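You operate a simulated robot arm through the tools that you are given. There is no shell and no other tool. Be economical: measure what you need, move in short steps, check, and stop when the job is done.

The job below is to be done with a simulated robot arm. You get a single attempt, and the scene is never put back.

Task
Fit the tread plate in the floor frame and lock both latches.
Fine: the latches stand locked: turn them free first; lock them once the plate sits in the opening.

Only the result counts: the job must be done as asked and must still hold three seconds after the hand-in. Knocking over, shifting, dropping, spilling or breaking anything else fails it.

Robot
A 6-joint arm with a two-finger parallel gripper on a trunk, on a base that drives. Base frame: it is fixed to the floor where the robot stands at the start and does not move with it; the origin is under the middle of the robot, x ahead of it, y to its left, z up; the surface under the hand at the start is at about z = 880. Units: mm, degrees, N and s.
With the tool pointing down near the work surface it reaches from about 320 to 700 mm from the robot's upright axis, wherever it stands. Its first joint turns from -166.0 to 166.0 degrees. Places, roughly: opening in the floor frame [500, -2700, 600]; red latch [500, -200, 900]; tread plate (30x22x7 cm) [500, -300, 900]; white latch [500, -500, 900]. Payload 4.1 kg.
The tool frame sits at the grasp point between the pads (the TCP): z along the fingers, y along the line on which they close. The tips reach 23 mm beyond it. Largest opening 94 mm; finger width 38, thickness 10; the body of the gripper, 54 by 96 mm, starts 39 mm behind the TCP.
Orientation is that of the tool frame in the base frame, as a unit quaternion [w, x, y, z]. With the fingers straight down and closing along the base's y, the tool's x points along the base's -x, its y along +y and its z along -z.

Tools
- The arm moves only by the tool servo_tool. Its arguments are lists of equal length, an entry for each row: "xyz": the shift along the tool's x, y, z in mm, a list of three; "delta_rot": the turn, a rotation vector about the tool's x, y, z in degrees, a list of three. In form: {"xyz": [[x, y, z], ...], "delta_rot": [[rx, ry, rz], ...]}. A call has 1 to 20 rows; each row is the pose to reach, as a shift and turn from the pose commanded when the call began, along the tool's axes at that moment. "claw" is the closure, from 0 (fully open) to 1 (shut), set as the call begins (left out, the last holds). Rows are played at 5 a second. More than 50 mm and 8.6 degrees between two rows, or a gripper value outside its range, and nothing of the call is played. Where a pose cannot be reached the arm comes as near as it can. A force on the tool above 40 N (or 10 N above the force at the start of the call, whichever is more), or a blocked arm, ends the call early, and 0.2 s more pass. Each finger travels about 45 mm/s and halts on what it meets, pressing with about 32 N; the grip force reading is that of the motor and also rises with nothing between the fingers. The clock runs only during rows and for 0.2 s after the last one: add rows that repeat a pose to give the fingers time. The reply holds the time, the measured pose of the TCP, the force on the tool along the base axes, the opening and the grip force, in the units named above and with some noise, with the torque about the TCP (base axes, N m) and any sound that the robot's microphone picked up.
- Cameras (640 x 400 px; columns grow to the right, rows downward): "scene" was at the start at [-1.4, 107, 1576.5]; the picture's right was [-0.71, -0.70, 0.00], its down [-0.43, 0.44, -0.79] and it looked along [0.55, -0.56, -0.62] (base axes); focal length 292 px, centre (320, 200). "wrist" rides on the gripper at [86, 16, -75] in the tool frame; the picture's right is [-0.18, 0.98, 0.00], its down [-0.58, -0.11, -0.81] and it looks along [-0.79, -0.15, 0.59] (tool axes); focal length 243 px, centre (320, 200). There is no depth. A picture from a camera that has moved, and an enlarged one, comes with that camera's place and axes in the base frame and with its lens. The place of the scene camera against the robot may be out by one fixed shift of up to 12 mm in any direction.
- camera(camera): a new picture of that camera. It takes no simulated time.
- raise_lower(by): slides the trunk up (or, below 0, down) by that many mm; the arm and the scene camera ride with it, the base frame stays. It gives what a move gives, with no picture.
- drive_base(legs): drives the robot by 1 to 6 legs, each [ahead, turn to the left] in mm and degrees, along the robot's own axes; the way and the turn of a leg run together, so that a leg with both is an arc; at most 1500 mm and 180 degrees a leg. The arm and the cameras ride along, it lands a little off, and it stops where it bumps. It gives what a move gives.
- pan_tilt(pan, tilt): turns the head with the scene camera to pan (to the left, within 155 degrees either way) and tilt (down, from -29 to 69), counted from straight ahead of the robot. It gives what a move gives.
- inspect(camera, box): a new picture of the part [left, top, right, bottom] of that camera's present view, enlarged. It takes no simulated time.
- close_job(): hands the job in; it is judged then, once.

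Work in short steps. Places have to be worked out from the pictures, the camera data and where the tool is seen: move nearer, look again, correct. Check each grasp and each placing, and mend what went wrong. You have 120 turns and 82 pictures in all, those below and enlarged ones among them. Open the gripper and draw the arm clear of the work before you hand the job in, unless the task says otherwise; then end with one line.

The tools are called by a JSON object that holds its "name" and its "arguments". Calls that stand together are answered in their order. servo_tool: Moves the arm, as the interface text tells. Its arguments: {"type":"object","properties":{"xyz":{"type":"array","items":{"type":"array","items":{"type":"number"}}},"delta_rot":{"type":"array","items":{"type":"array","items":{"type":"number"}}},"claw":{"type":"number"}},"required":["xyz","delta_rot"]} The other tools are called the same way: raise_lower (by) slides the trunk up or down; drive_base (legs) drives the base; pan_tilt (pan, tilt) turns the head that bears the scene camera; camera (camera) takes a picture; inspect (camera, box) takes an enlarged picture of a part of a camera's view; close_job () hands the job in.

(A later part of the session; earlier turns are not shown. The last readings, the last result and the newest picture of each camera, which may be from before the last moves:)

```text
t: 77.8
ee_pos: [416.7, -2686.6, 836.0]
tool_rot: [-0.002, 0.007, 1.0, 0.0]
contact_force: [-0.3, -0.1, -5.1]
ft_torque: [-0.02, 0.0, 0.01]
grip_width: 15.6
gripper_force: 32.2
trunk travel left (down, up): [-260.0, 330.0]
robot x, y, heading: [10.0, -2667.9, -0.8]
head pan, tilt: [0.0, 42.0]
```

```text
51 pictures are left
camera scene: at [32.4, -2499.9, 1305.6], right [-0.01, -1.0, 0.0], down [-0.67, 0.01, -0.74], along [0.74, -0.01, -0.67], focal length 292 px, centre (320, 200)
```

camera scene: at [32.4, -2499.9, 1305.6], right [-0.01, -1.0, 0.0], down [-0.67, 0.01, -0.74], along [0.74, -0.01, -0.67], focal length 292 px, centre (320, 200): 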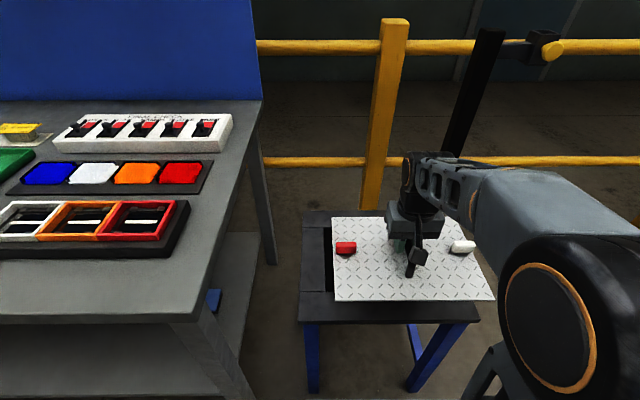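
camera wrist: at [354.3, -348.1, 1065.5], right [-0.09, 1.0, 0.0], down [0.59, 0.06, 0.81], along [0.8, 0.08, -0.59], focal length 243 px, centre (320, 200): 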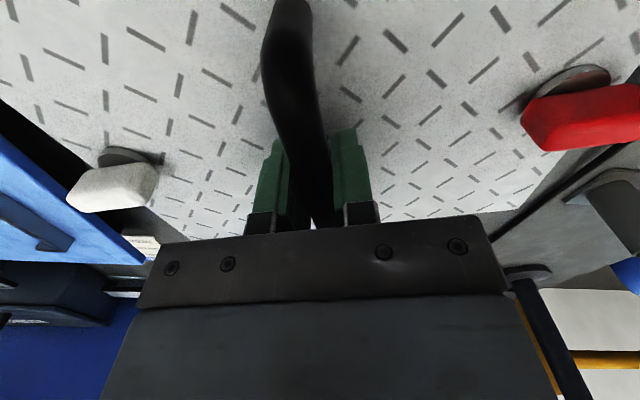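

I move the plate over the estimated opening centre, still ~70 mm above the frame, squaring the 0.8° yaw.

{"name": "servo_tool", "arguments": {"xyz": [[-43, 6, 20], [-86, 12, 45], [-130, 17, 70], [-130, 17, 96], [-130, 17, 96]], "delta_rot": [[0, 0, 0], [0, 0, -0.4], [0, 0, -0.8], [0, 0, -0.8], [0, 0, -0.8]]}}

{"name": "inspect", "arguments": {"camera": "scene", "box": [280, 160, 520, 310]}}

{"name": "camera", "arguments": {"camera": "wrist"}}

```text
refused: row 3 steps farther than a row can; nothing moved
```

```text
2.67 times, centred on (400, 235) of scene
camera zoom: at [32.4, -2499.9, 1305.6], right [-0.01, -1.0, 0.0], down [-0.67, 0.01, -0.74], along [0.74, -0.01, -0.67], focal length 778 px, centre (107, 107)
```

zoom: 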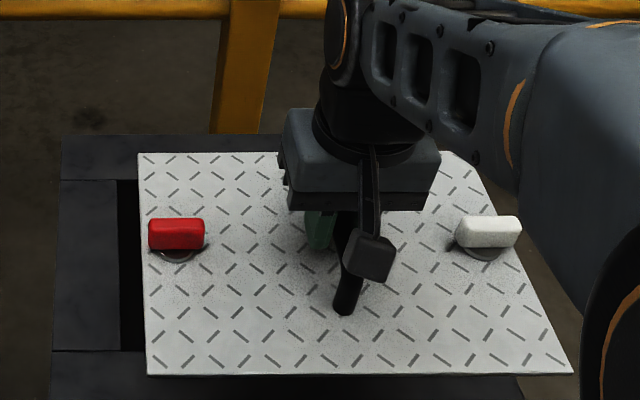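

```text
49 pictures are left
camera wrist: at [330.8, -2667.9, 912.2], right [0.2, 0.98, 0.0], down [0.58, -0.12, 0.81], along [0.79, -0.16, -0.59], focal length 243 px, centre (320, 200)
```

wrist: 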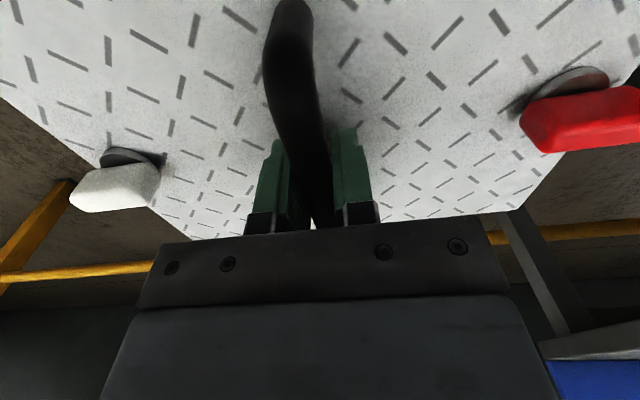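

Camera geometry agrees: opening x≈439–664, left edge y≈−2518. Target TCP ≈ (547,-2673). Re-sending with smaller steps.

{"name": "servo_tool", "arguments": {"xyz": [[-33, 5, 20], [-66, 10, 40], [-100, 13, 60], [-131, 15, 80], [-131, 15, 96], [-131, 15, 96]], "delta_rot": [[0, 0, 0], [0, 0, -0.4], [0, 0, -0.8], [0, 0, -0.8], [0, 0, -0.8], [0, 0, -0.8]]}}

{"name": "inspect", "arguments": {"camera": "scene", "box": [280, 160, 520, 310]}}

{"name": "camera", "arguments": {"camera": "wrist"}}

```text
t: 79.2
ee_pos: [548.3, -2673.0, 738.2]
tool_rot: [0.0, 0.0, 1.0, 0.0]
contact_force: [0.2, 0.3, -5.2]
ft_torque: [-0.02, 0.0, 0.0]
grip_width: 15.5
gripper_force: 32.4
trunk travel left (down, up): [-260.0, 330.0]
robot x, y, heading: [4.4, -2669.2, -0.7]
head pan, tilt: [0.0, 42.0]
```

```text
2.67 times, centred on (400, 235) of scene
camera zoom: at [32.6, -2499.8, 1305.6], right [-0.01, -1.0, 0.0], down [-0.67, 0.01, -0.74], along [0.74, -0.01, -0.67], focal length 778 px, centre (107, 107)
```

zoom: 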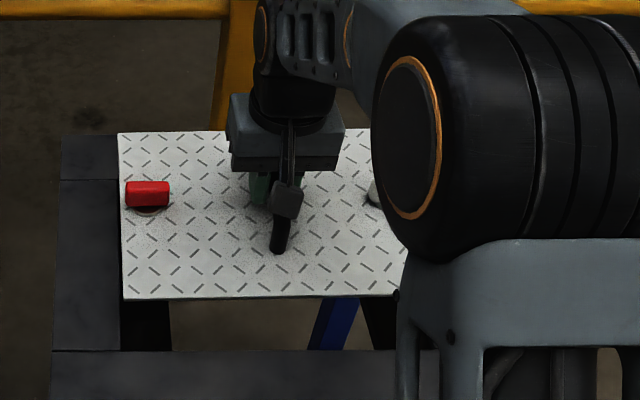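

```text
47 pictures are left
camera wrist: at [461.5, -2656.8, 813.6], right [0.18, 0.98, 0.0], down [0.58, -0.11, 0.81], along [0.79, -0.15, -0.59], focal length 243 px, centre (320, 200)
```

wrist: 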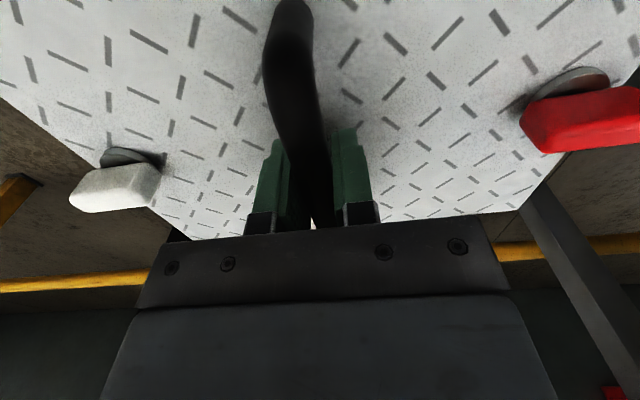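

Plate overlays the opening within a few mm. I'll lower 45 mm and compare edges at closer range.

{"name": "servo_tool", "arguments": {"xyz": [[0, -2, 15], [0, -2, 30], [0, -2, 45], [0, -2, 45]], "delta_rot": [[0, 0, 0], [0, 0, 0], [0, 0, 0], [0, 0, 0]]}}

{"name": "inspect", "arguments": {"camera": "scene", "box": [295, 195, 455, 295]}}

{"name": "camera", "arguments": {"camera": "wrist"}}

```text
t: 80.2
ee_pos: [548.7, -2675.2, 693.5]
tool_rot: [-0.001, 0.001, 1.0, 0.0]
contact_force: [0.0, 0.0, -6.0]
ft_torque: [-0.05, 0.02, 0.02]
grip_width: 15.4
gripper_force: 32.0
trunk travel left (down, up): [-260.0, 330.0]
robot x, y, heading: [9.6, -2672.4, -0.8]
head pan, tilt: [0.0, 42.0]
```

```text
4.00 times, centred on (375, 245) of scene
camera zoom: at [32.7, -2499.8, 1305.6], right [-0.01, -1.0, 0.0], down [-0.67, 0.01, -0.74], along [0.74, -0.01, -0.67], focal length 1167 px, centre (100, 20)
```

zoom: 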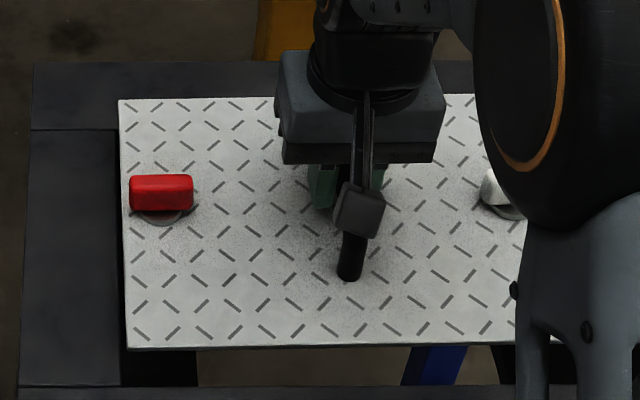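

```text
45 pictures are left
camera wrist: at [461.6, -2658.4, 770.4], right [0.18, 0.98, 0.0], down [0.58, -0.11, 0.81], along [0.79, -0.15, -0.59], focal length 243 px, centre (320, 200)
```

wrist: 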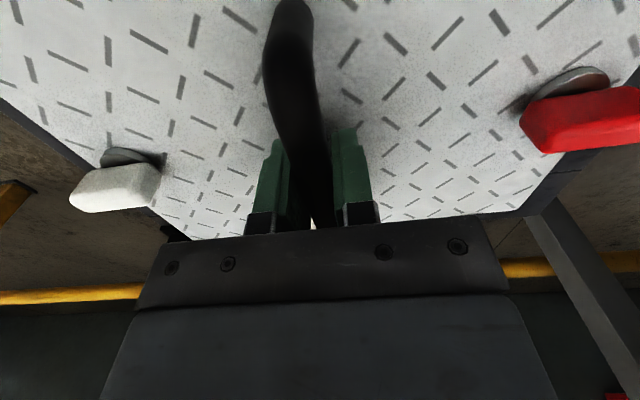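

Relative to the opening the plate is about 3–8 mm too far in x; y looks right (≈3 mm gap left). I shift −5 mm in x, lower 15 mm and look again.

{"name": "servo_tool", "arguments": {"xyz": [[5, 0, 0], [5, 0, 7], [5, 0, 15], [5, 0, 15]], "delta_rot": [[0, 0, 0], [0, 0, 0], [0, 0, 0], [0, 0, 0]]}}

{"name": "inspect", "arguments": {"camera": "scene", "box": [305, 210, 385, 260]}}

{"name": "inspect", "arguments": {"camera": "scene", "box": [305, 260, 465, 360]}}

```text
t: 81.2
ee_pos: [542.5, -2674.8, 680.5]
tool_rot: [-0.002, 0.0, 1.0, 0.001]
contact_force: [0.2, 0.4, -5.6]
ft_torque: [0.02, 0.04, -0.01]
grip_width: 15.6
gripper_force: 32.2
trunk travel left (down, up): [-260.0, 330.0]
robot x, y, heading: [6.5, -2669.0, -0.7]
head pan, tilt: [0.0, 42.0]
```

```text
8.00 times, centred on (345, 235) of scene
camera zoom: at [32.6, -2499.8, 1305.6], right [-0.01, -1.0, 0.0], down [-0.67, 0.01, -0.74], along [0.74, -0.01, -0.67], focal length 2334 px, centre (120, -80)
```

zoom: 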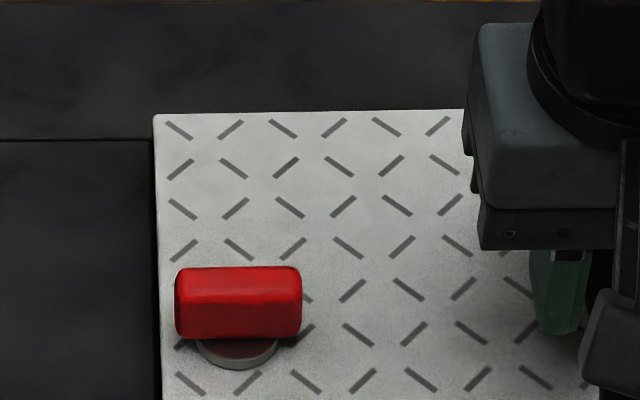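

```text
4.00 times, centred on (385, 310) of scene
camera zoom: at [32.6, -2499.8, 1305.6], right [-0.01, -1.0, 0.0], down [-0.67, 0.01, -0.74], along [0.74, -0.01, -0.67], focal length 1167 px, centre (60, -240)
```

zoom: 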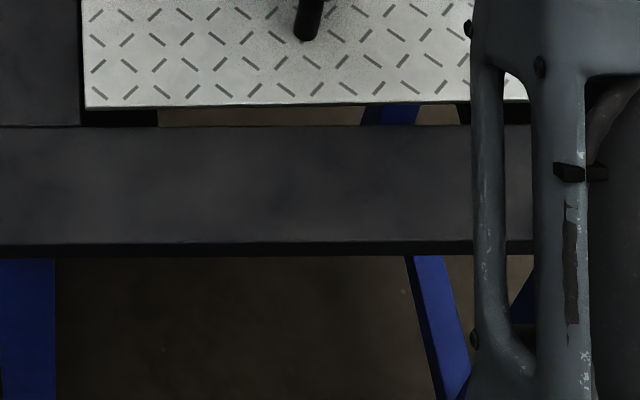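

Gap to the frame top is now ~12 mm in height. I shift −2 mm in x and lower 6 mm gently.

{"name": "servo_tool", "arguments": {"xyz": [[2, 0, 2], [2, 0, 4], [2, 0, 6], [2, 0, 6]], "delta_rot": [[0, 0, 0], [0, 0, 0], [0, 0, 0], [0, 0, 0]]}}

{"name": "inspect", "arguments": {"camera": "scene", "box": [310, 215, 350, 240]}}

{"name": "inspect", "arguments": {"camera": "scene", "box": [310, 275, 350, 300]}}

```text
t: 82.2
ee_pos: [542.2, -2675.0, 674.2]
tool_rot: [0.0, -0.001, 1.0, 0.0]
contact_force: [-0.5, 0.2, -4.9]
ft_torque: [0.01, 0.01, 0.01]
grip_width: 15.5
gripper_force: 32.3
trunk travel left (down, up): [-260.0, 330.0]
robot x, y, heading: [7.8, -2671.9, -0.8]
head pan, tilt: [0.0, 42.0]
```

```text
16.00 times, centred on (330, 228) of scene
camera zoom: at [32.6, -2499.8, 1305.6], right [-0.01, -1.0, 0.0], down [-0.67, 0.01, -0.74], along [0.74, -0.01, -0.67], focal length 4668 px, centre (160, -240)
```

zoom: 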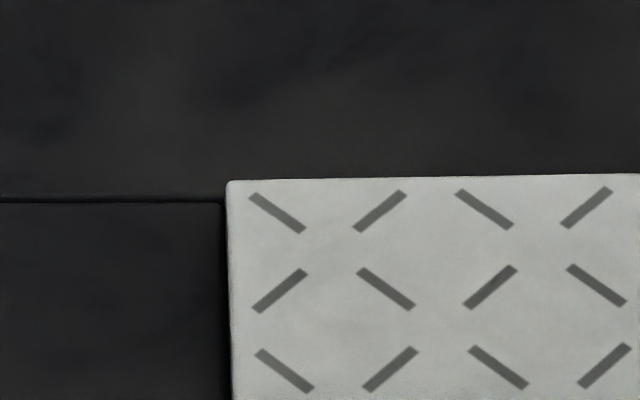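

```text
16.00 times, centred on (330, 288) of scene
camera zoom: at [32.6, -2499.8, 1305.6], right [-0.01, -1.0, 0.0], down [-0.67, 0.01, -0.74], along [0.74, -0.01, -0.67], focal length 4668 px, centre (160, -1200)
```

zoom: 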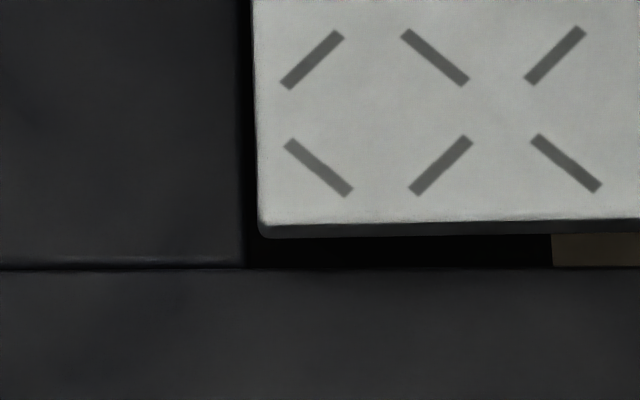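

Left gap ≈1.7 mm is fine; far edge is tight and near gap is ~5 mm, so I shift another −2 mm in x and lower 3 mm.

{"name": "servo_tool", "arguments": {"xyz": [[2, 0, 0], [2, 0, 1.5], [2, 0, 3], [2, 0, 3]], "delta_rot": [[0, 0, 0], [0, 0, 0], [0, 0, 0], [0, 0, 0]]}}

{"name": "inspect", "arguments": {"camera": "scene", "box": [310, 215, 350, 240]}}

{"name": "inspect", "arguments": {"camera": "scene", "box": [310, 275, 350, 300]}}

```text
t: 83.2
ee_pos: [538.7, -2676.6, 671.6]
tool_rot: [-0.001, 0.0, 1.0, 0.0]
contact_force: [0.1, 0.6, -6.1]
ft_torque: [0.0, 0.01, 0.05]
grip_width: 15.3
gripper_force: 32.0
trunk travel left (down, up): [-260.0, 330.0]
robot x, y, heading: [6.9, -2673.2, -0.6]
head pan, tilt: [0.0, 42.0]
```

```text
16.00 times, centred on (330, 228) of scene
camera zoom: at [32.6, -2499.8, 1305.6], right [-0.01, -1.0, 0.0], down [-0.67, 0.01, -0.74], along [0.74, -0.01, -0.67], focal length 4668 px, centre (160, -240)
```

zoom: 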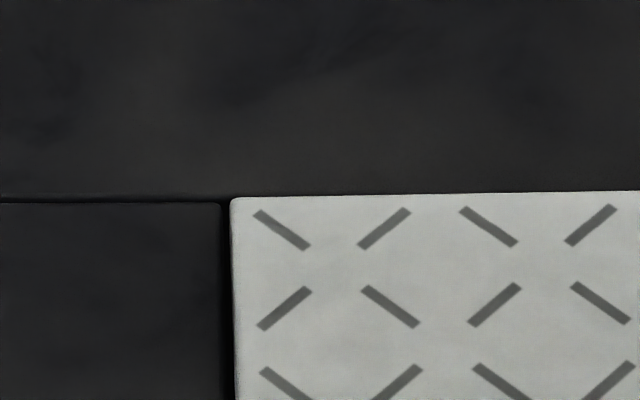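

```text
16.00 times, centred on (330, 288) of scene
camera zoom: at [32.6, -2499.8, 1305.6], right [-0.01, -1.0, 0.0], down [-0.67, 0.01, -0.74], along [0.74, -0.01, -0.67], focal length 4668 px, centre (160, -1200)
```

zoom: 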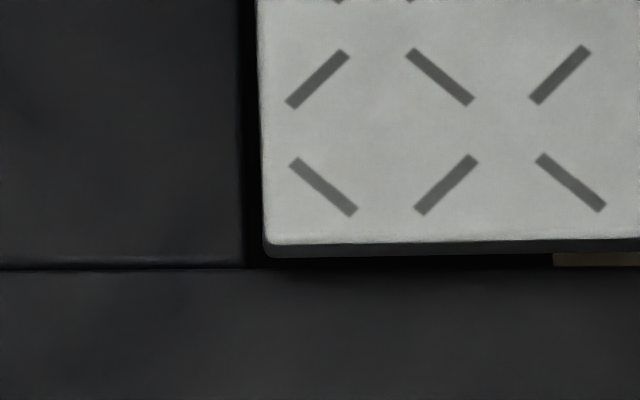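

x is now centred, but the plate's near edge slopes ~0.7° against the frame's. I rotate it clockwise 0.7° and recheck the long near edge.

{"name": "servo_tool", "arguments": {"xyz": [[0, 0, 0], [0, 0, 0], [0, 0, 0]], "delta_rot": [[0, 0, 0.35], [0, 0, 0.7], [0, 0, 0.7]]}}

{"name": "inspect", "arguments": {"camera": "scene", "box": [315, 255, 435, 330]}}

{"name": "inspect", "arguments": {"camera": "scene", "box": [310, 200, 390, 250]}}

```text
t: 84.0
ee_pos: [539.6, -2674.8, 671.6]
tool_rot: [-0.001, 0.006, 1.0, -0.001]
contact_force: [-0.3, 0.5, -5.2]
ft_torque: [-0.01, -0.03, -0.02]
grip_width: 15.5
gripper_force: 31.7
trunk travel left (down, up): [-260.0, 330.0]
robot x, y, heading: [10.9, -2670.9, -0.7]
head pan, tilt: [0.0, 42.0]
```

```text
5.33 times, centred on (375, 292) of scene
camera zoom: at [32.6, -2499.8, 1305.6], right [-0.01, -1.0, 0.0], down [-0.67, 0.01, -0.74], along [0.74, -0.01, -0.67], focal length 1556 px, centre (27, -293)
```

zoom: 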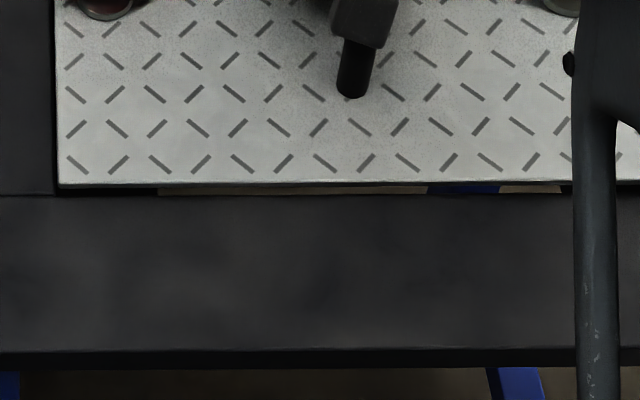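

```text
8.00 times, centred on (350, 225) of scene
camera zoom: at [32.6, -2499.8, 1305.6], right [-0.01, -1.0, 0.0], down [-0.67, 0.01, -0.74], along [0.74, -0.01, -0.67], focal length 2334 px, centre (80, 0)
```

zoom: 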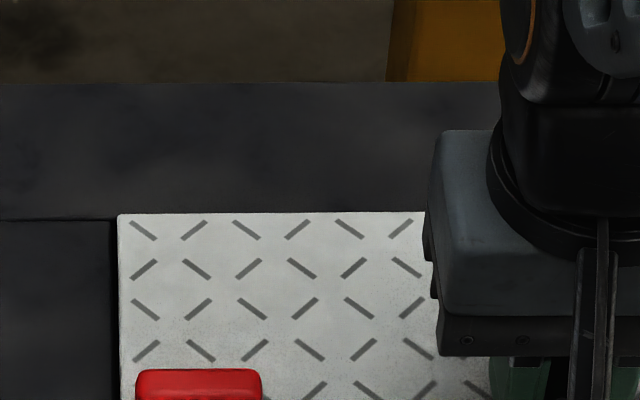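

Angles now match. I shift −1.6 mm in x to recentre and lower gently, watching force.

{"name": "servo_tool", "arguments": {"xyz": [[1.6, 0, 0], [1.6, 0, 1], [1.6, 0, 2], [1.6, 0, 3], [1.6, 0, 4], [1.6, 0, 4]], "delta_rot": [[0, 0, 0], [0, 0, 0], [0, 0, 0], [0, 0, 0], [0, 0, 0], [0, 0, 0]]}}

{"name": "inspect", "arguments": {"camera": "scene", "box": [310, 275, 350, 300]}}

{"name": "inspect", "arguments": {"camera": "scene", "box": [310, 215, 350, 240]}}

```text
t: 85.4
ee_pos: [537.2, -2674.7, 667.9]
tool_rot: [-0.001, 0.007, 1.0, -0.001]
contact_force: [0.0, -0.5, -5.3]
ft_torque: [-0.03, 0.0, 0.01]
grip_width: 15.6
gripper_force: 32.0
trunk travel left (down, up): [-260.0, 330.0]
robot x, y, heading: [8.0, -2670.9, -1.0]
head pan, tilt: [0.0, 42.0]
```

```text
16.00 times, centred on (330, 288) of scene
camera zoom: at [32.6, -2499.8, 1305.6], right [-0.01, -1.0, 0.0], down [-0.67, 0.01, -0.74], along [0.74, -0.01, -0.67], focal length 4668 px, centre (160, -1200)
```

zoom: 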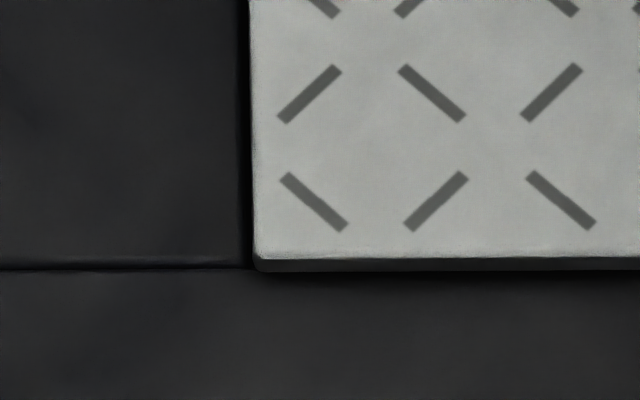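

```text
16.00 times, centred on (330, 228) of scene
camera zoom: at [32.6, -2499.8, 1305.6], right [-0.01, -1.0, 0.0], down [-0.67, 0.01, -0.74], along [0.74, -0.01, -0.67], focal length 4668 px, centre (160, -240)
```

zoom: 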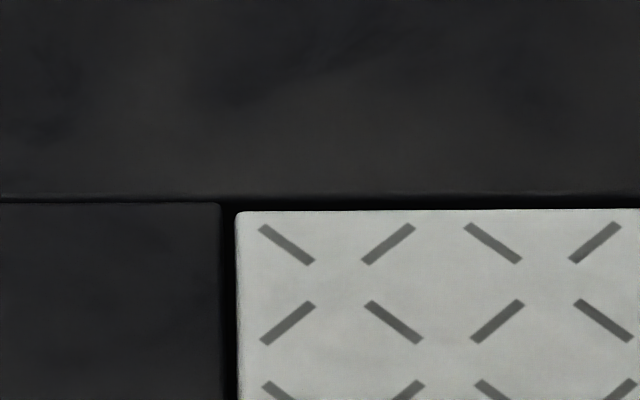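

The plate's front face now overlaps the near rail by ~1 mm while there's ~7 mm at the far side; so I shift +4.5 mm in x, −0.8 mm in y, and −0.3° back.

{"name": "servo_tool", "arguments": {"xyz": [[-2, -0.4, 0], [-4.5, -0.8, 0], [-4.5, -0.8, 0]], "delta_rot": [[0, 0, 0], [0, 0, -0.3], [0, 0, -0.3]]}}

{"name": "inspect", "arguments": {"camera": "scene", "box": [310, 275, 350, 300]}}

{"name": "inspect", "arguments": {"camera": "scene", "box": [310, 215, 350, 240]}}

```text
t: 86.2
ee_pos: [542.1, -2675.5, 667.1]
tool_rot: [-0.001, 0.003, 1.0, 0.0]
contact_force: [1.0, -0.4, -5.3]
ft_torque: [0.01, 0.01, 0.01]
grip_width: 15.5
gripper_force: 32.1
trunk travel left (down, up): [-260.0, 330.0]
robot x, y, heading: [9.3, -2668.6, -0.9]
head pan, tilt: [0.0, 42.0]
```

```text
16.00 times, centred on (330, 288) of scene
camera zoom: at [32.6, -2499.8, 1305.6], right [-0.01, -1.0, 0.0], down [-0.67, 0.01, -0.74], along [0.74, -0.01, -0.67], focal length 4668 px, centre (160, -1200)
```

zoom: 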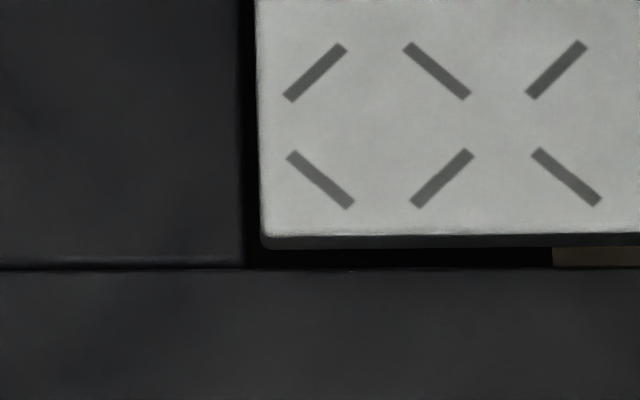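

```text
16.00 times, centred on (330, 228) of scene
camera zoom: at [32.6, -2499.8, 1305.6], right [-0.01, -1.0, 0.0], down [-0.67, 0.01, -0.74], along [0.74, -0.01, -0.67], focal length 4668 px, centre (160, -240)
```

zoom: 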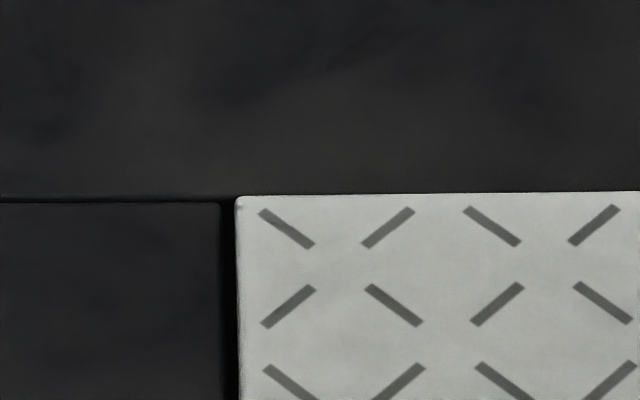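

Gaps now look even (~3–4 mm near/far, ~3 mm left, parallel). Lowering 8 mm gently.

{"name": "servo_tool", "arguments": {"xyz": [[0, 0, 1], [0, 0, 2], [0, 0, 3], [0, 0, 4], [0, 0, 5], [0, 0, 6], [0, 0, 7], [0, 0, 8], [0, 0, 8]], "delta_rot": [[0, 0, 0], [0, 0, 0], [0, 0, 0], [0, 0, 0], [0, 0, 0], [0, 0, 0], [0, 0, 0], [0, 0, 0], [0, 0, 0]]}}

{"name": "inspect", "arguments": {"camera": "scene", "box": [295, 205, 455, 305]}}

```text
t: 88.2
ee_pos: [541.6, -2676.6, 660.3]
tool_rot: [-0.001, 0.003, 1.0, 0.0]
contact_force: [4.4, 0.7, 6.0]
ft_torque: [0.05, 1.02, -0.07]
grip_width: 15.3
gripper_force: 32.5
trunk travel left (down, up): [-260.0, 330.0]
robot x, y, heading: [11.0, -2670.0, -0.9]
head pan, tilt: [0.0, 42.0]
```

```text
4.00 times, centred on (375, 255) of scene
camera zoom: at [32.3, -2499.7, 1305.6], right [-0.01, -1.0, 0.0], down [-0.67, 0.01, -0.74], along [0.74, -0.01, -0.67], focal length 1167 px, centre (100, -20)
```

zoom: 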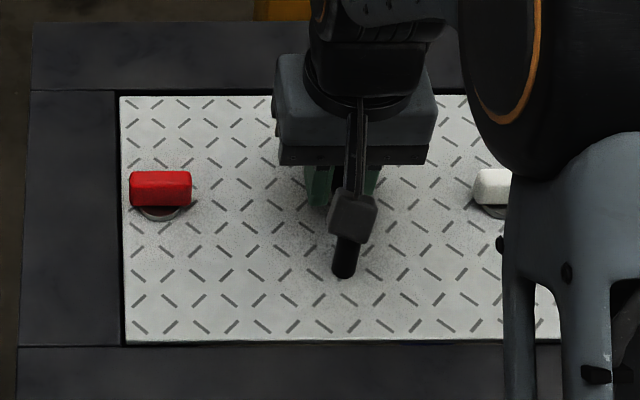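

Contact felt (about +11 N up, torque suggesting the near side touches). Zooming on the near and far edges.

{"name": "inspect", "arguments": {"camera": "scene", "box": [310, 275, 350, 300]}}

{"name": "inspect", "arguments": {"camera": "scene", "box": [310, 215, 350, 240]}}

{"name": "inspect", "arguments": {"camera": "scene", "box": [380, 275, 440, 312]}}

```text
16.00 times, centred on (330, 288) of scene
camera zoom: at [32.3, -2499.7, 1305.6], right [-0.01, -1.0, 0.0], down [-0.67, 0.01, -0.74], along [0.74, -0.01, -0.67], focal length 4668 px, centre (160, -1200)
```

zoom: 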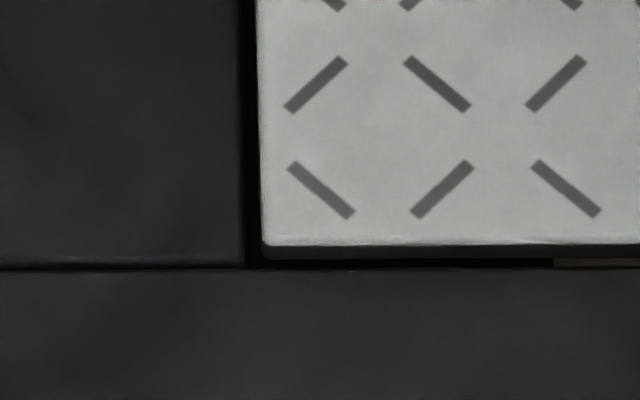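

```text
16.00 times, centred on (330, 228) of scene
camera zoom: at [32.3, -2499.7, 1305.6], right [-0.01, -1.0, 0.0], down [-0.67, 0.01, -0.74], along [0.74, -0.01, -0.67], focal length 4668 px, centre (160, -240)
```

zoom: 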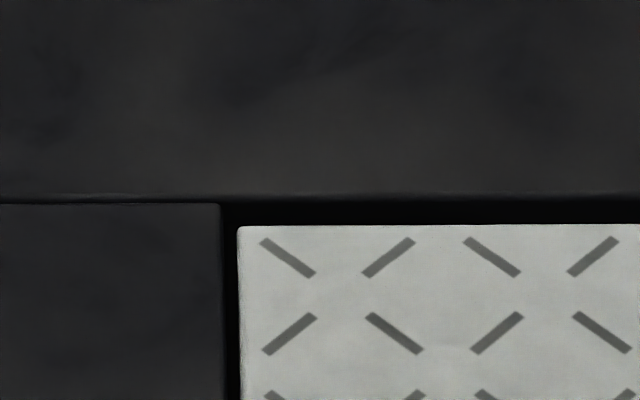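

```text
10.67 times, centred on (410, 294) of scene
camera zoom: at [32.3, -2499.7, 1305.6], right [-0.01, -1.0, 0.0], down [-0.67, 0.01, -0.74], along [0.74, -0.01, -0.67], focal length 3112 px, centre (-640, -797)
```

zoom: 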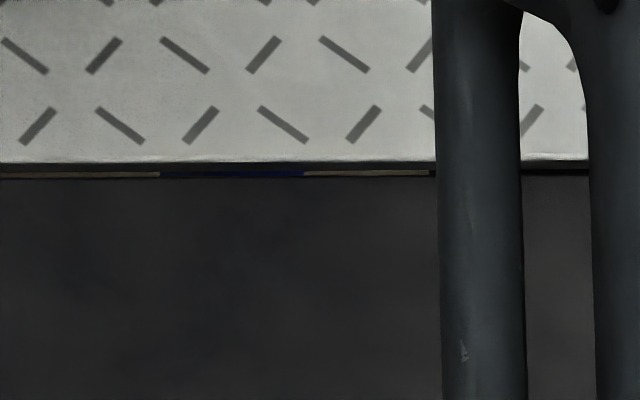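

The near gap is ~1.5 mm and the far gap ~6 mm, with the near side binding. I raise 5 mm, shift +2.4 mm in x, and lower again.

{"name": "servo_tool", "arguments": {"xyz": [[0, 0, -3], [0, 0, -6], [-2.4, 0, -6], [-2.4, 0, -6], [-2.4, 0, -4], [-2.4, 0, -2], [-2.4, 0, -1], [-2.4, 0, 0], [-2.4, 0, 0]], "delta_rot": [[0, 0, 0], [0, 0, 0], [0, 0, 0], [0, 0, 0], [0, 0, 0], [0, 0, 0], [0, 0, 0], [0, 0, 0], [0, 0, 0]]}}

{"name": "inspect", "arguments": {"camera": "scene", "box": [310, 275, 350, 300]}}

{"name": "inspect", "arguments": {"camera": "scene", "box": [310, 215, 350, 240]}}

```text
t: 90.2
ee_pos: [544.8, -2676.2, 660.1]
tool_rot: [0.0, 0.003, 1.0, 0.0]
contact_force: [-0.1, 1.0, -2.6]
ft_torque: [-0.03, -0.28, 0.05]
grip_width: 15.8
gripper_force: 32.5
trunk travel left (down, up): [-260.0, 330.0]
robot x, y, heading: [13.4, -2673.5, -0.6]
head pan, tilt: [0.0, 42.0]
```

```text
16.00 times, centred on (330, 288) of scene
camera zoom: at [32.3, -2499.8, 1305.6], right [-0.01, -1.0, 0.0], down [-0.67, 0.01, -0.74], along [0.74, -0.01, -0.67], focal length 4668 px, centre (160, -1200)
```

zoom: 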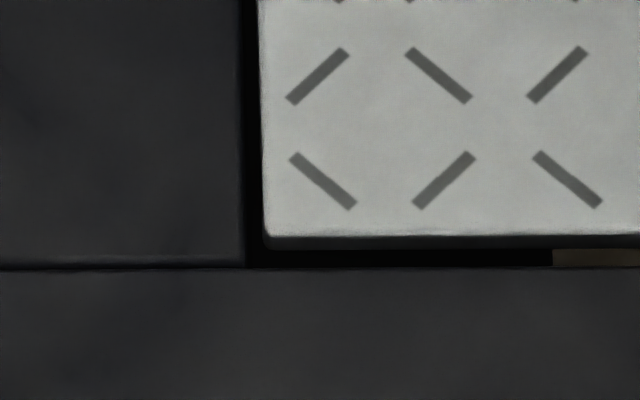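

```text
16.00 times, centred on (330, 228) of scene
camera zoom: at [32.3, -2499.8, 1305.6], right [-0.01, -1.0, 0.0], down [-0.67, 0.01, -0.74], along [0.74, -0.01, -0.67], focal length 4668 px, centre (160, -240)
```

zoom: 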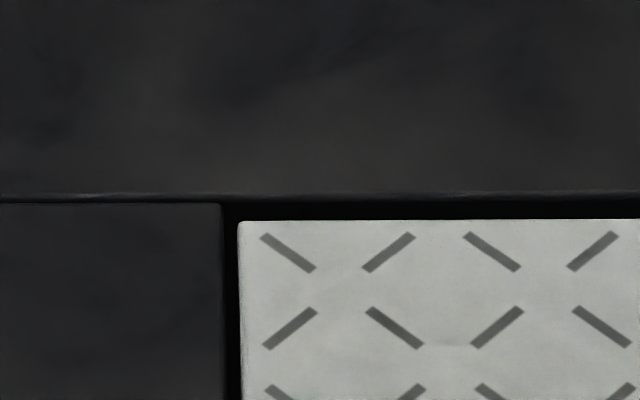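

Now the far side seems to touch its seat lightly while the near side is still up (slight pitch in the grip). I press down 3 mm more to let it settle.

{"name": "servo_tool", "arguments": {"xyz": [[0, 0, 1], [0, 0, 2], [0, 0, 3], [0, 0, 3]], "delta_rot": [[0, 0, 0], [0, 0, 0], [0, 0, 0], [0, 0, 0]]}}

{"name": "inspect", "arguments": {"camera": "scene", "box": [295, 205, 455, 305]}}

{"name": "camera", "arguments": {"camera": "wrist"}}

```text
t: 91.2
ee_pos: [545.2, -2677.0, 657.5]
tool_rot: [0.0, 0.004, 1.0, 0.0]
contact_force: [-2.0, -0.4, 4.7]
ft_torque: [-0.03, -1.07, 0.07]
grip_width: 15.5
gripper_force: 32.0
trunk travel left (down, up): [-260.0, 330.0]
robot x, y, heading: [7.6, -2672.6, -0.9]
head pan, tilt: [0.0, 42.0]
```

```text
4.00 times, centred on (375, 255) of scene
camera zoom: at [31.5, -2499.8, 1305.6], right [-0.01, -1.0, 0.0], down [-0.67, 0.01, -0.74], along [0.74, -0.01, -0.67], focal length 1167 px, centre (100, -20)
```

zoom: 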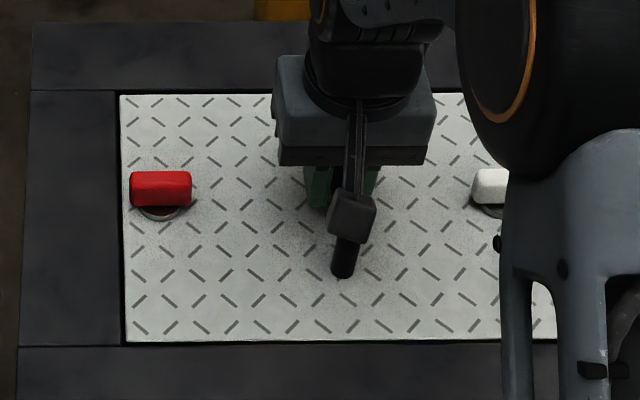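

```text
25 pictures are left
camera wrist: at [458.0, -2658.8, 732.7], right [0.19, 0.98, 0.0], down [0.58, -0.11, 0.81], along [0.79, -0.15, -0.59], focal length 243 px, centre (320, 200)
```

wrist: 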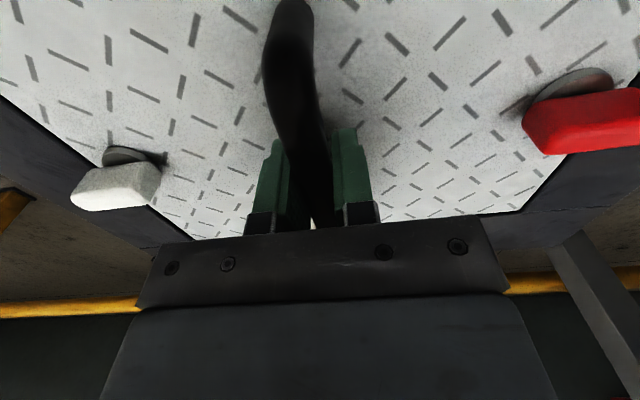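

The far side is carrying the load (torque −1 Nm), so the plate is pitched far-down in the grip. I tilt the tool so the near side goes down ~1.4° and read the balance.

{"name": "servo_tool", "arguments": {"xyz": [[0, 0, 0], [0, 0, 0], [0, 0, 0]], "delta_rot": [[0, -0.7, 0], [0, -1.4, 0], [0, -1.4, 0]]}}

```text
t: 92.0
ee_pos: [544.2, -2675.7, 656.2]
tool_rot: [0.011, 0.003, 1.0, 0.0]
contact_force: [-1.3, -1.1, 3.3]
ft_torque: [0.03, 1.0, 0.08]
grip_width: 15.4
gripper_force: 31.7
trunk travel left (down, up): [-260.0, 330.0]
robot x, y, heading: [7.6, -2669.8, -0.8]
head pan, tilt: [0.0, 42.0]
```

Torque flipped sign, so both near and far ends are on the seat. I return half (0.7°) to be flat and look at the corners.

{"name": "servo_tool", "arguments": {"xyz": [[0, 0, 0], [0, 0, 0]], "delta_rot": [[0, 0.7, 0], [0, 0.7, 0]]}}

{"name": "inspect", "arguments": {"camera": "scene", "box": [310, 275, 350, 300]}}

{"name": "inspect", "arguments": {"camera": "scene", "box": [310, 215, 350, 240]}}

```text
t: 92.6
ee_pos: [543.8, -2676.6, 655.8]
tool_rot: [0.008, 0.004, 1.0, 0.001]
contact_force: [1.5, -0.3, 0.9]
ft_torque: [-0.01, -0.81, -0.13]
grip_width: 15.5
gripper_force: 31.9
trunk travel left (down, up): [-260.0, 330.0]
robot x, y, heading: [8.4, -2671.9, -0.8]
head pan, tilt: [0.0, 42.0]
```

```text
16.00 times, centred on (330, 288) of scene
camera zoom: at [32.2, -2499.9, 1305.6], right [-0.01, -1.0, 0.0], down [-0.67, 0.01, -0.74], along [0.74, -0.01, -0.67], focal length 4668 px, centre (160, -1200)
```

zoom: 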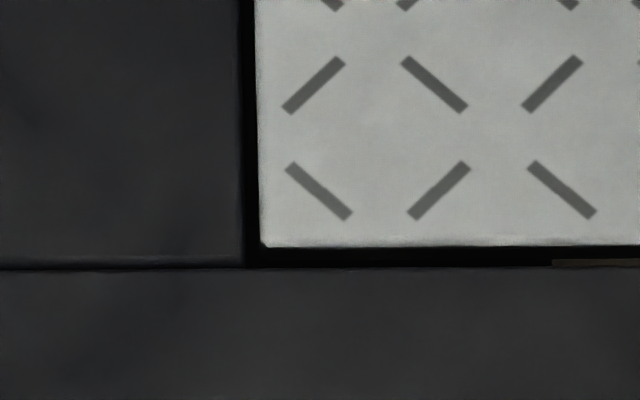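

```text
16.00 times, centred on (330, 228) of scene
camera zoom: at [32.2, -2499.9, 1305.6], right [-0.01, -1.0, 0.0], down [-0.67, 0.01, -0.74], along [0.74, -0.01, -0.67], focal length 4668 px, centre (160, -240)
```

zoom: 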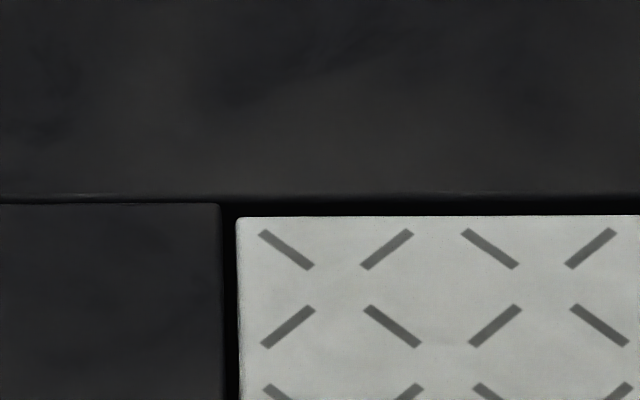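

The plate looks flush with even ~4 mm gaps. I release the handle and rise.

{"name": "servo_tool", "arguments": {"xyz": [[0, 0, 0], [0, 0, 0], [0, 0, 0], [0, 0, 0], [0, 0, -40], [0, 0, -80], [0, 0, -120], [0, 0, -120]], "delta_rot": [[0, 0, 0], [0, 0, 0], [0, 0, 0], [0, 0, 0], [0, 0.35, 0], [0, 0.7, 0], [0, 0.7, 0], [0, 0.7, 0]], "claw": 0.3}}

{"name": "camera", "arguments": {"camera": "wrist"}}

```text
t: 94.4
ee_pos: [540.4, -2676.4, 775.1]
tool_rot: [0.0, 0.003, 1.0, 0.0]
contact_force: [-1.0, 0.2, -0.1]
ft_torque: [0.0, -0.02, 0.04]
grip_width: 65.9
gripper_force: 0.0
trunk travel left (down, up): [-260.0, 330.0]
robot x, y, heading: [9.9, -2665.6, -0.8]
head pan, tilt: [0.0, 42.0]
```

```text
22 pictures are left
camera wrist: at [454.8, -2659.0, 851.8], right [0.19, 0.98, 0.0], down [0.58, -0.11, 0.81], along [0.79, -0.15, -0.59], focal length 243 px, centre (320, 200)
```

wrist: 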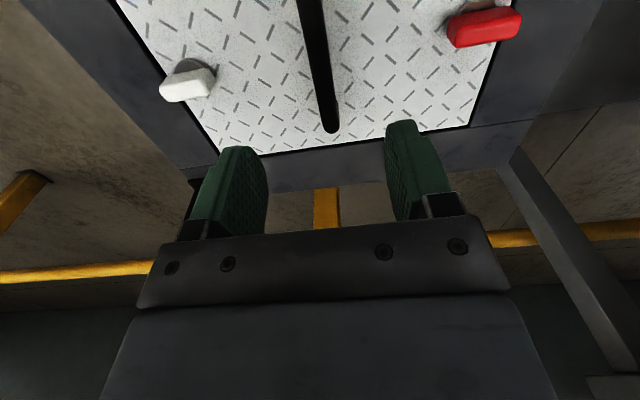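

Plate appears seated. Knobs now at about red (545,-2553), white (543,-2797). I move above the red one while turning the tool −90° to close along x.

{"name": "servo_tool", "arguments": {"xyz": [[0, 10, 0], [0, 20, 0], [0, 30, 0], [-1, 40, 0], [-1, 50, 0], [-2, 61, 0], [-2, 71, 0], [-3, 82, 0], [-3, 92, 0], [-4, 102, 0], [-4, 112, 0], [-4.5, 122.5, 0], [-4.5, 122.5, 0]], "delta_rot": [[0, 0, -7.5], [0, 0, -15], [0, 0, -22.5], [0, 0, -30], [0, 0, -37.5], [0, 0, -45], [0, 0, -52.5], [0, 0, -60], [0, 0, -67.5], [0, 0, -75], [0, 0, -82.5], [0, 0, -90], [0, 0, -90]], "claw": 0}}

{"name": "camera", "arguments": {"camera": "wrist"}}

```text
t: 97.2
ee_pos: [547.6, -2553.2, 777.1]
tool_rot: [0.0, -0.705, 0.709, 0.0]
contact_force: [-0.3, 0.0, -0.9]
ft_torque: [0.03, -0.04, 0.0]
grip_width: 93.8
gripper_force: 0.0
trunk travel left (down, up): [-260.0, 330.0]
robot x, y, heading: [10.4, -2668.7, -0.6]
head pan, tilt: [0.0, 42.0]
```

```text
21 pictures are left
camera wrist: at [531.0, -2639.1, 852.8], right [-0.98, 0.19, 0.0], down [0.11, 0.58, 0.81], along [0.15, 0.79, -0.59], focal length 243 px, centre (320, 200)
```

wrist: 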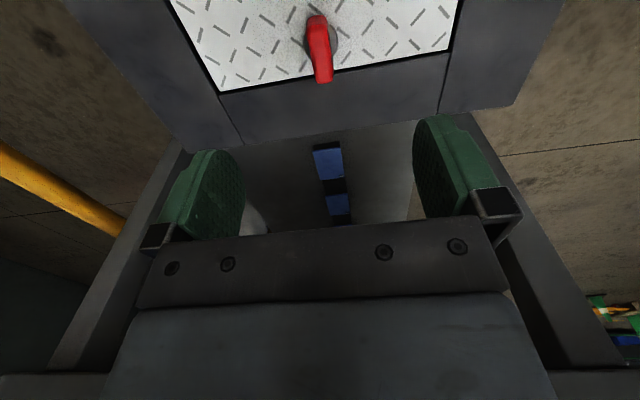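

Red knob is straight ahead at ≈(547,-2556). I descend 120 mm with a 2 mm shift and grip.

{"name": "servo_tool", "arguments": {"xyz": [[2, 0, 40], [2, 0, 80], [2, 0, 110], [2, 0, 120], [2, 0, 120]], "delta_rot": [[0, 0, 0], [0, 0, 0], [0, 0, 0], [0, 0, 0], [0, 0, 0]]}}

{"name": "servo_tool", "arguments": {"xyz": [[0, 0, 0], [0, 0, 0], [0, 0, 0], [0, 0, 0], [0, 0, 0], [0, 0, 0], [0, 0, 0]], "delta_rot": [[0, 0, 0], [0, 0, 0], [0, 0, 0], [0, 0, 0], [0, 0, 0], [0, 0, 0], [0, 0, 0]], "claw": 1}}

{"name": "camera", "arguments": {"camera": "wrist"}}

```text
t: 98.4
ee_pos: [548.8, -2554.5, 655.7]
tool_rot: [0.0, -0.705, 0.709, 0.0]
contact_force: [-0.3, -0.4, -0.2]
ft_torque: [0.03, -0.04, 0.0]
grip_width: 94.0
gripper_force: 0.1
trunk travel left (down, up): [-260.0, 330.0]
robot x, y, heading: [9.4, -2670.8, -0.9]
head pan, tilt: [0.0, 42.0]
```

```text
t: 100.0
ee_pos: [549.1, -2556.1, 656.8]
tool_rot: [-0.001, -0.705, 0.71, 0.001]
contact_force: [-2.9, 0.1, 0.2]
ft_torque: [0.03, 0.03, -0.32]
grip_width: 15.7
gripper_force: 32.1
trunk travel left (down, up): [-260.0, 330.0]
robot x, y, heading: [8.6, -2670.3, -0.6]
head pan, tilt: [0.0, 42.0]
```

```text
20 pictures are left
camera wrist: at [531.9, -2640.7, 732.4], right [-0.98, 0.19, 0.0], down [0.11, 0.58, 0.81], along [0.15, 0.79, -0.59], focal length 243 px, centre (320, 200)
```

wrist: 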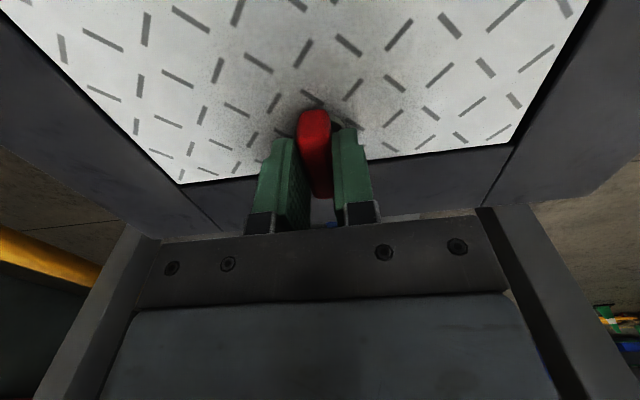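

Gripped. I turn it clockwise 88°.

{"name": "servo_tool", "arguments": {"xyz": [[0, 0, 0], [0, 0, 0], [0, 0, 0], [0, 0, 0], [0, 0, 0], [0, 0, 0], [0, 0, 0], [0, 0, 0], [0, 0, 0], [0, 0, 0], [0, 0, 0], [0, 0, 0], [0, 0, 0], [0, 0, 0], [0, 0, 0], [0, 0, 0]], "delta_rot": [[0, 0, 6], [0, 0, 12], [0, 0, 18], [0, 0, 24], [0, 0, 30], [0, 0, 36], [0, 0, 42], [0, 0, 48], [0, 0, 54], [0, 0, 60], [0, 0, 66], [0, 0, 72], [0, 0, 78], [0, 0, 84], [0, 0, 88], [0, 0, 88]]}}

{"name": "camera", "arguments": {"camera": "wrist"}}

```text
t: 103.4
ee_pos: [549.1, -2555.4, 657.1]
tool_rot: [0.0, -0.013, 1.0, 0.0]
contact_force: [0.6, 1.2, 6.2]
ft_torque: [-0.05, 0.68, -0.05]
grip_width: 15.9
gripper_force: 32.2
trunk travel left (down, up): [-260.0, 330.0]
robot x, y, heading: [9.5, -2668.6, -0.9]
head pan, tilt: [0.0, 42.0]
```

```text
19 pictures are left
camera wrist: at [461.3, -2540.9, 732.4], right [0.16, 0.99, 0.0], down [0.58, -0.09, 0.81], along [0.8, -0.13, -0.59], focal length 243 px, centre (320, 200)
```

wrist: 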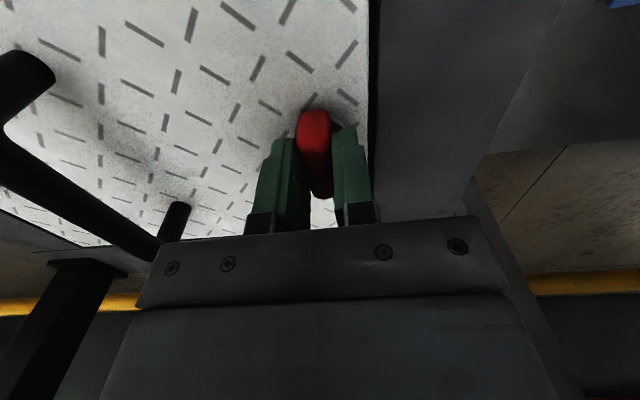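

No stop felt yet; I turn a few more degrees until torque rises.

{"name": "servo_tool", "arguments": {"xyz": [[0, 0, 0], [0, 0, 0], [0, 0, 0], [0, 0, 0]], "delta_rot": [[0, 0, 2], [0, 0, 4], [0, 0, 5], [0, 0, 5]]}}

```text
t: 104.4
ee_pos: [549.1, -2555.9, 656.4]
tool_rot: [0.002, 0.029, 1.0, 0.0]
contact_force: [4.2, -1.2, 4.2]
ft_torque: [0.0, -0.6, 1.35]
grip_width: 16.1
gripper_force: 31.9
trunk travel left (down, up): [-260.0, 330.0]
robot x, y, heading: [6.2, -2669.8, -0.8]
head pan, tilt: [0.0, 42.0]
```

Stop reached (1.35 Nm): red is locked. I release, rise, and go over the white knob with the tool turned −93°.

{"name": "servo_tool", "arguments": {"xyz": [[0, 0, 0], [0, 0, 0], [0, 0, 0], [0, 0, -40], [0, 0, -80], [0, 0, -120], [0, 0, -120]], "delta_rot": [[0, 0, 0], [0, 0, 0], [0, 0, 0], [0, 0, 0], [0, 0, 0], [0, 0, 0], [0, 0, 0]], "claw": 0.4}}

{"name": "servo_tool", "arguments": {"xyz": [[-1, -20, 0], [-2, -40, 0], [-3, -60, 0], [-4, -80, 0], [-5, -100, 0], [-6, -120, 0], [-7, -140, 0], [-8, -160, 0], [-9, -180, 0], [-10, -200, 0], [-11, -222, 0], [-11, -242.7, 0], [-11, -242.7, 0]], "delta_rot": [[0, 0, -7.8], [0, 0, -15.5], [0, 0, -23.3], [0, 0, -31], [0, 0, -38.8], [0, 0, -46.5], [0, 0, -54.3], [0, 0, -62], [0, 0, -69.8], [0, 0, -77.5], [0, 0, -85.3], [0, 0, -93], [0, 0, -93]], "claw": 0}}

{"name": "camera", "arguments": {"camera": "wrist"}}

```text
t: 106.0
ee_pos: [547.9, -2555.2, 773.6]
tool_rot: [-0.001, 0.03, 1.0, 0.0]
contact_force: [-0.7, -0.5, 0.1]
ft_torque: [0.0, 0.0, 0.02]
grip_width: 56.6
gripper_force: 0.1
trunk travel left (down, up): [-260.0, 330.0]
robot x, y, heading: [7.8, -2668.5, -0.5]
head pan, tilt: [0.0, 42.0]
```

```text
t: 108.8
ee_pos: [544.4, -2798.0, 777.2]
tool_rot: [0.0, -0.705, 0.709, 0.0]
contact_force: [-0.4, 0.5, 0.3]
ft_torque: [-0.02, 0.0, 0.02]
grip_width: 94.0
gripper_force: 0.3
trunk travel left (down, up): [-260.0, 330.0]
robot x, y, heading: [3.3, -2672.2, -0.7]
head pan, tilt: [0.0, 42.0]
```

```text
18 pictures are left
camera wrist: at [527.9, -2884.1, 852.4], right [-0.98, 0.19, 0.0], down [0.11, 0.58, 0.81], along [0.15, 0.79, -0.59], focal length 243 px, centre (320, 200)
```

wrist: 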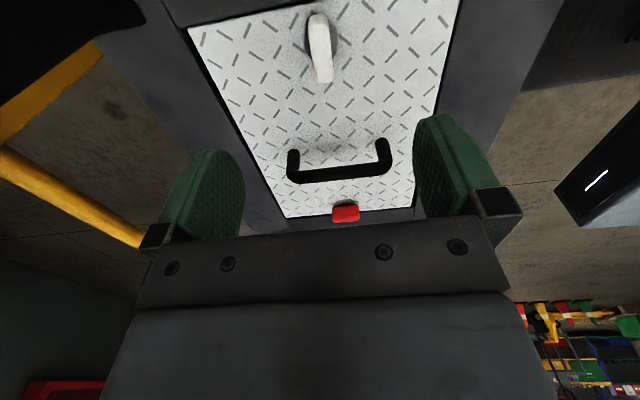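

White knob sits at ≈(544,-2800). I descend and grip.

{"name": "servo_tool", "arguments": {"xyz": [[2, 0, 40], [2, 0, 80], [2, 0, 110], [2, 0, 120], [2, 0, 120]], "delta_rot": [[0, 0, 0], [0, 0, 0], [0, 0, 0], [0, 0, 0], [0, 0, 0]]}}

{"name": "servo_tool", "arguments": {"xyz": [[0, 0, 0], [0, 0, 0], [0, 0, 0], [0, 0, 0], [0, 0, 0], [0, 0, 0], [0, 0, 0]], "delta_rot": [[0, 0, 0], [0, 0, 0], [0, 0, 0], [0, 0, 0], [0, 0, 0], [0, 0, 0], [0, 0, 0]], "claw": 1}}

{"name": "camera", "arguments": {"camera": "wrist"}}

```text
t: 110.0
ee_pos: [545.9, -2800.3, 655.2]
tool_rot: [0.0, -0.704, 0.71, 0.0]
contact_force: [-0.4, 0.1, -0.7]
ft_torque: [0.0, -0.02, -0.07]
grip_width: 94.1
gripper_force: 0.2
trunk travel left (down, up): [-260.0, 330.0]
robot x, y, heading: [11.0, -2670.9, -0.5]
head pan, tilt: [0.0, 42.0]
```

```text
t: 111.6
ee_pos: [546.2, -2801.3, 655.4]
tool_rot: [0.0, -0.705, 0.709, 0.0]
contact_force: [0.6, -0.7, 0.2]
ft_torque: [0.39, -0.03, -0.14]
grip_width: 16.0
gripper_force: 31.8
trunk travel left (down, up): [-260.0, 330.0]
robot x, y, heading: [9.1, -2672.4, -0.7]
head pan, tilt: [0.0, 42.0]
```

```text
17 pictures are left
camera wrist: at [529.3, -2885.8, 731.5], right [-0.98, 0.19, 0.0], down [0.11, 0.58, 0.81], along [0.15, 0.79, -0.59], focal length 243 px, centre (320, 200)
```

wrist: 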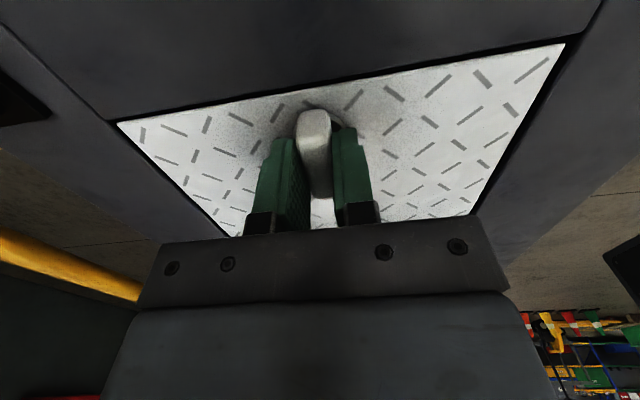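

Gripped, and the plate edge is visibly inside the opening. I turn it clockwise to the stop (93°).

{"name": "servo_tool", "arguments": {"xyz": [[0, 0, 0], [0, 0, 0], [0, 0, 0], [0, 0, 0], [0, 0, 0], [0, 0, 0], [0, 0, 0], [0, 0, 0], [0, 0, 0], [0, 0, 0], [0, 0, 0], [0, 0, 0], [0, 0, 0], [0, 0, 0], [0, 0, 0], [0, 0, 0]], "delta_rot": [[0, 0, 6], [0, 0, 12], [0, 0, 18], [0, 0, 24], [0, 0, 30], [0, 0, 36], [0, 0, 42], [0, 0, 48], [0, 0, 54], [0, 0, 60], [0, 0, 66], [0, 0, 72], [0, 0, 78], [0, 0, 84], [0, 0, 88], [0, 0, 88]]}}

{"name": "servo_tool", "arguments": {"xyz": [[0, 0, 0], [0, 0, 0], [0, 0, 0], [0, 0, 0]], "delta_rot": [[0, 0, 2], [0, 0, 4], [0, 0, 5], [0, 0, 5]]}}

{"name": "camera", "arguments": {"camera": "wrist"}}

```text
t: 115.0
ee_pos: [544.8, -2800.7, 655.8]
tool_rot: [-0.002, -0.012, 1.0, 0.0]
contact_force: [-0.1, 0.6, 0.0]
ft_torque: [-0.06, -0.26, -0.04]
grip_width: 15.6
gripper_force: 32.0
trunk travel left (down, up): [-260.0, 330.0]
robot x, y, heading: [5.4, -2669.8, -0.9]
head pan, tilt: [0.0, 42.0]
```

```text
t: 116.0
ee_pos: [543.7, -2799.7, 656.0]
tool_rot: [-0.001, 0.029, 1.0, 0.001]
contact_force: [-5.6, -0.1, 0.7]
ft_torque: [-0.02, -0.04, 1.4]
grip_width: 16.0
gripper_force: 32.2
trunk travel left (down, up): [-260.0, 330.0]
robot x, y, heading: [5.0, -2667.9, -0.7]
head pan, tilt: [0.0, 42.0]
```

```text
16 pictures are left
camera wrist: at [458.6, -2778.2, 732.3], right [0.24, 0.97, 0.0], down [0.58, -0.14, 0.8], along [0.78, -0.19, -0.59], focal length 243 px, centre (320, 200)
```

wrist: 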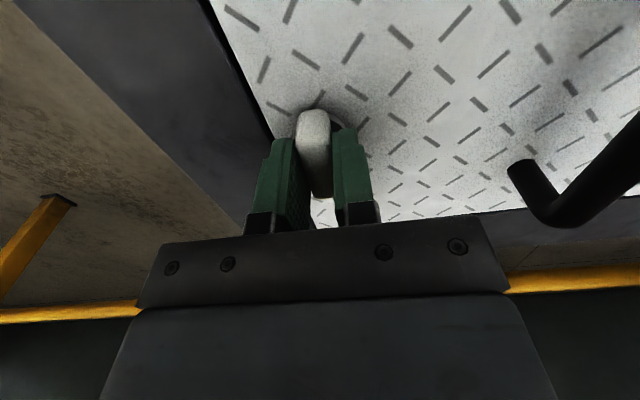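

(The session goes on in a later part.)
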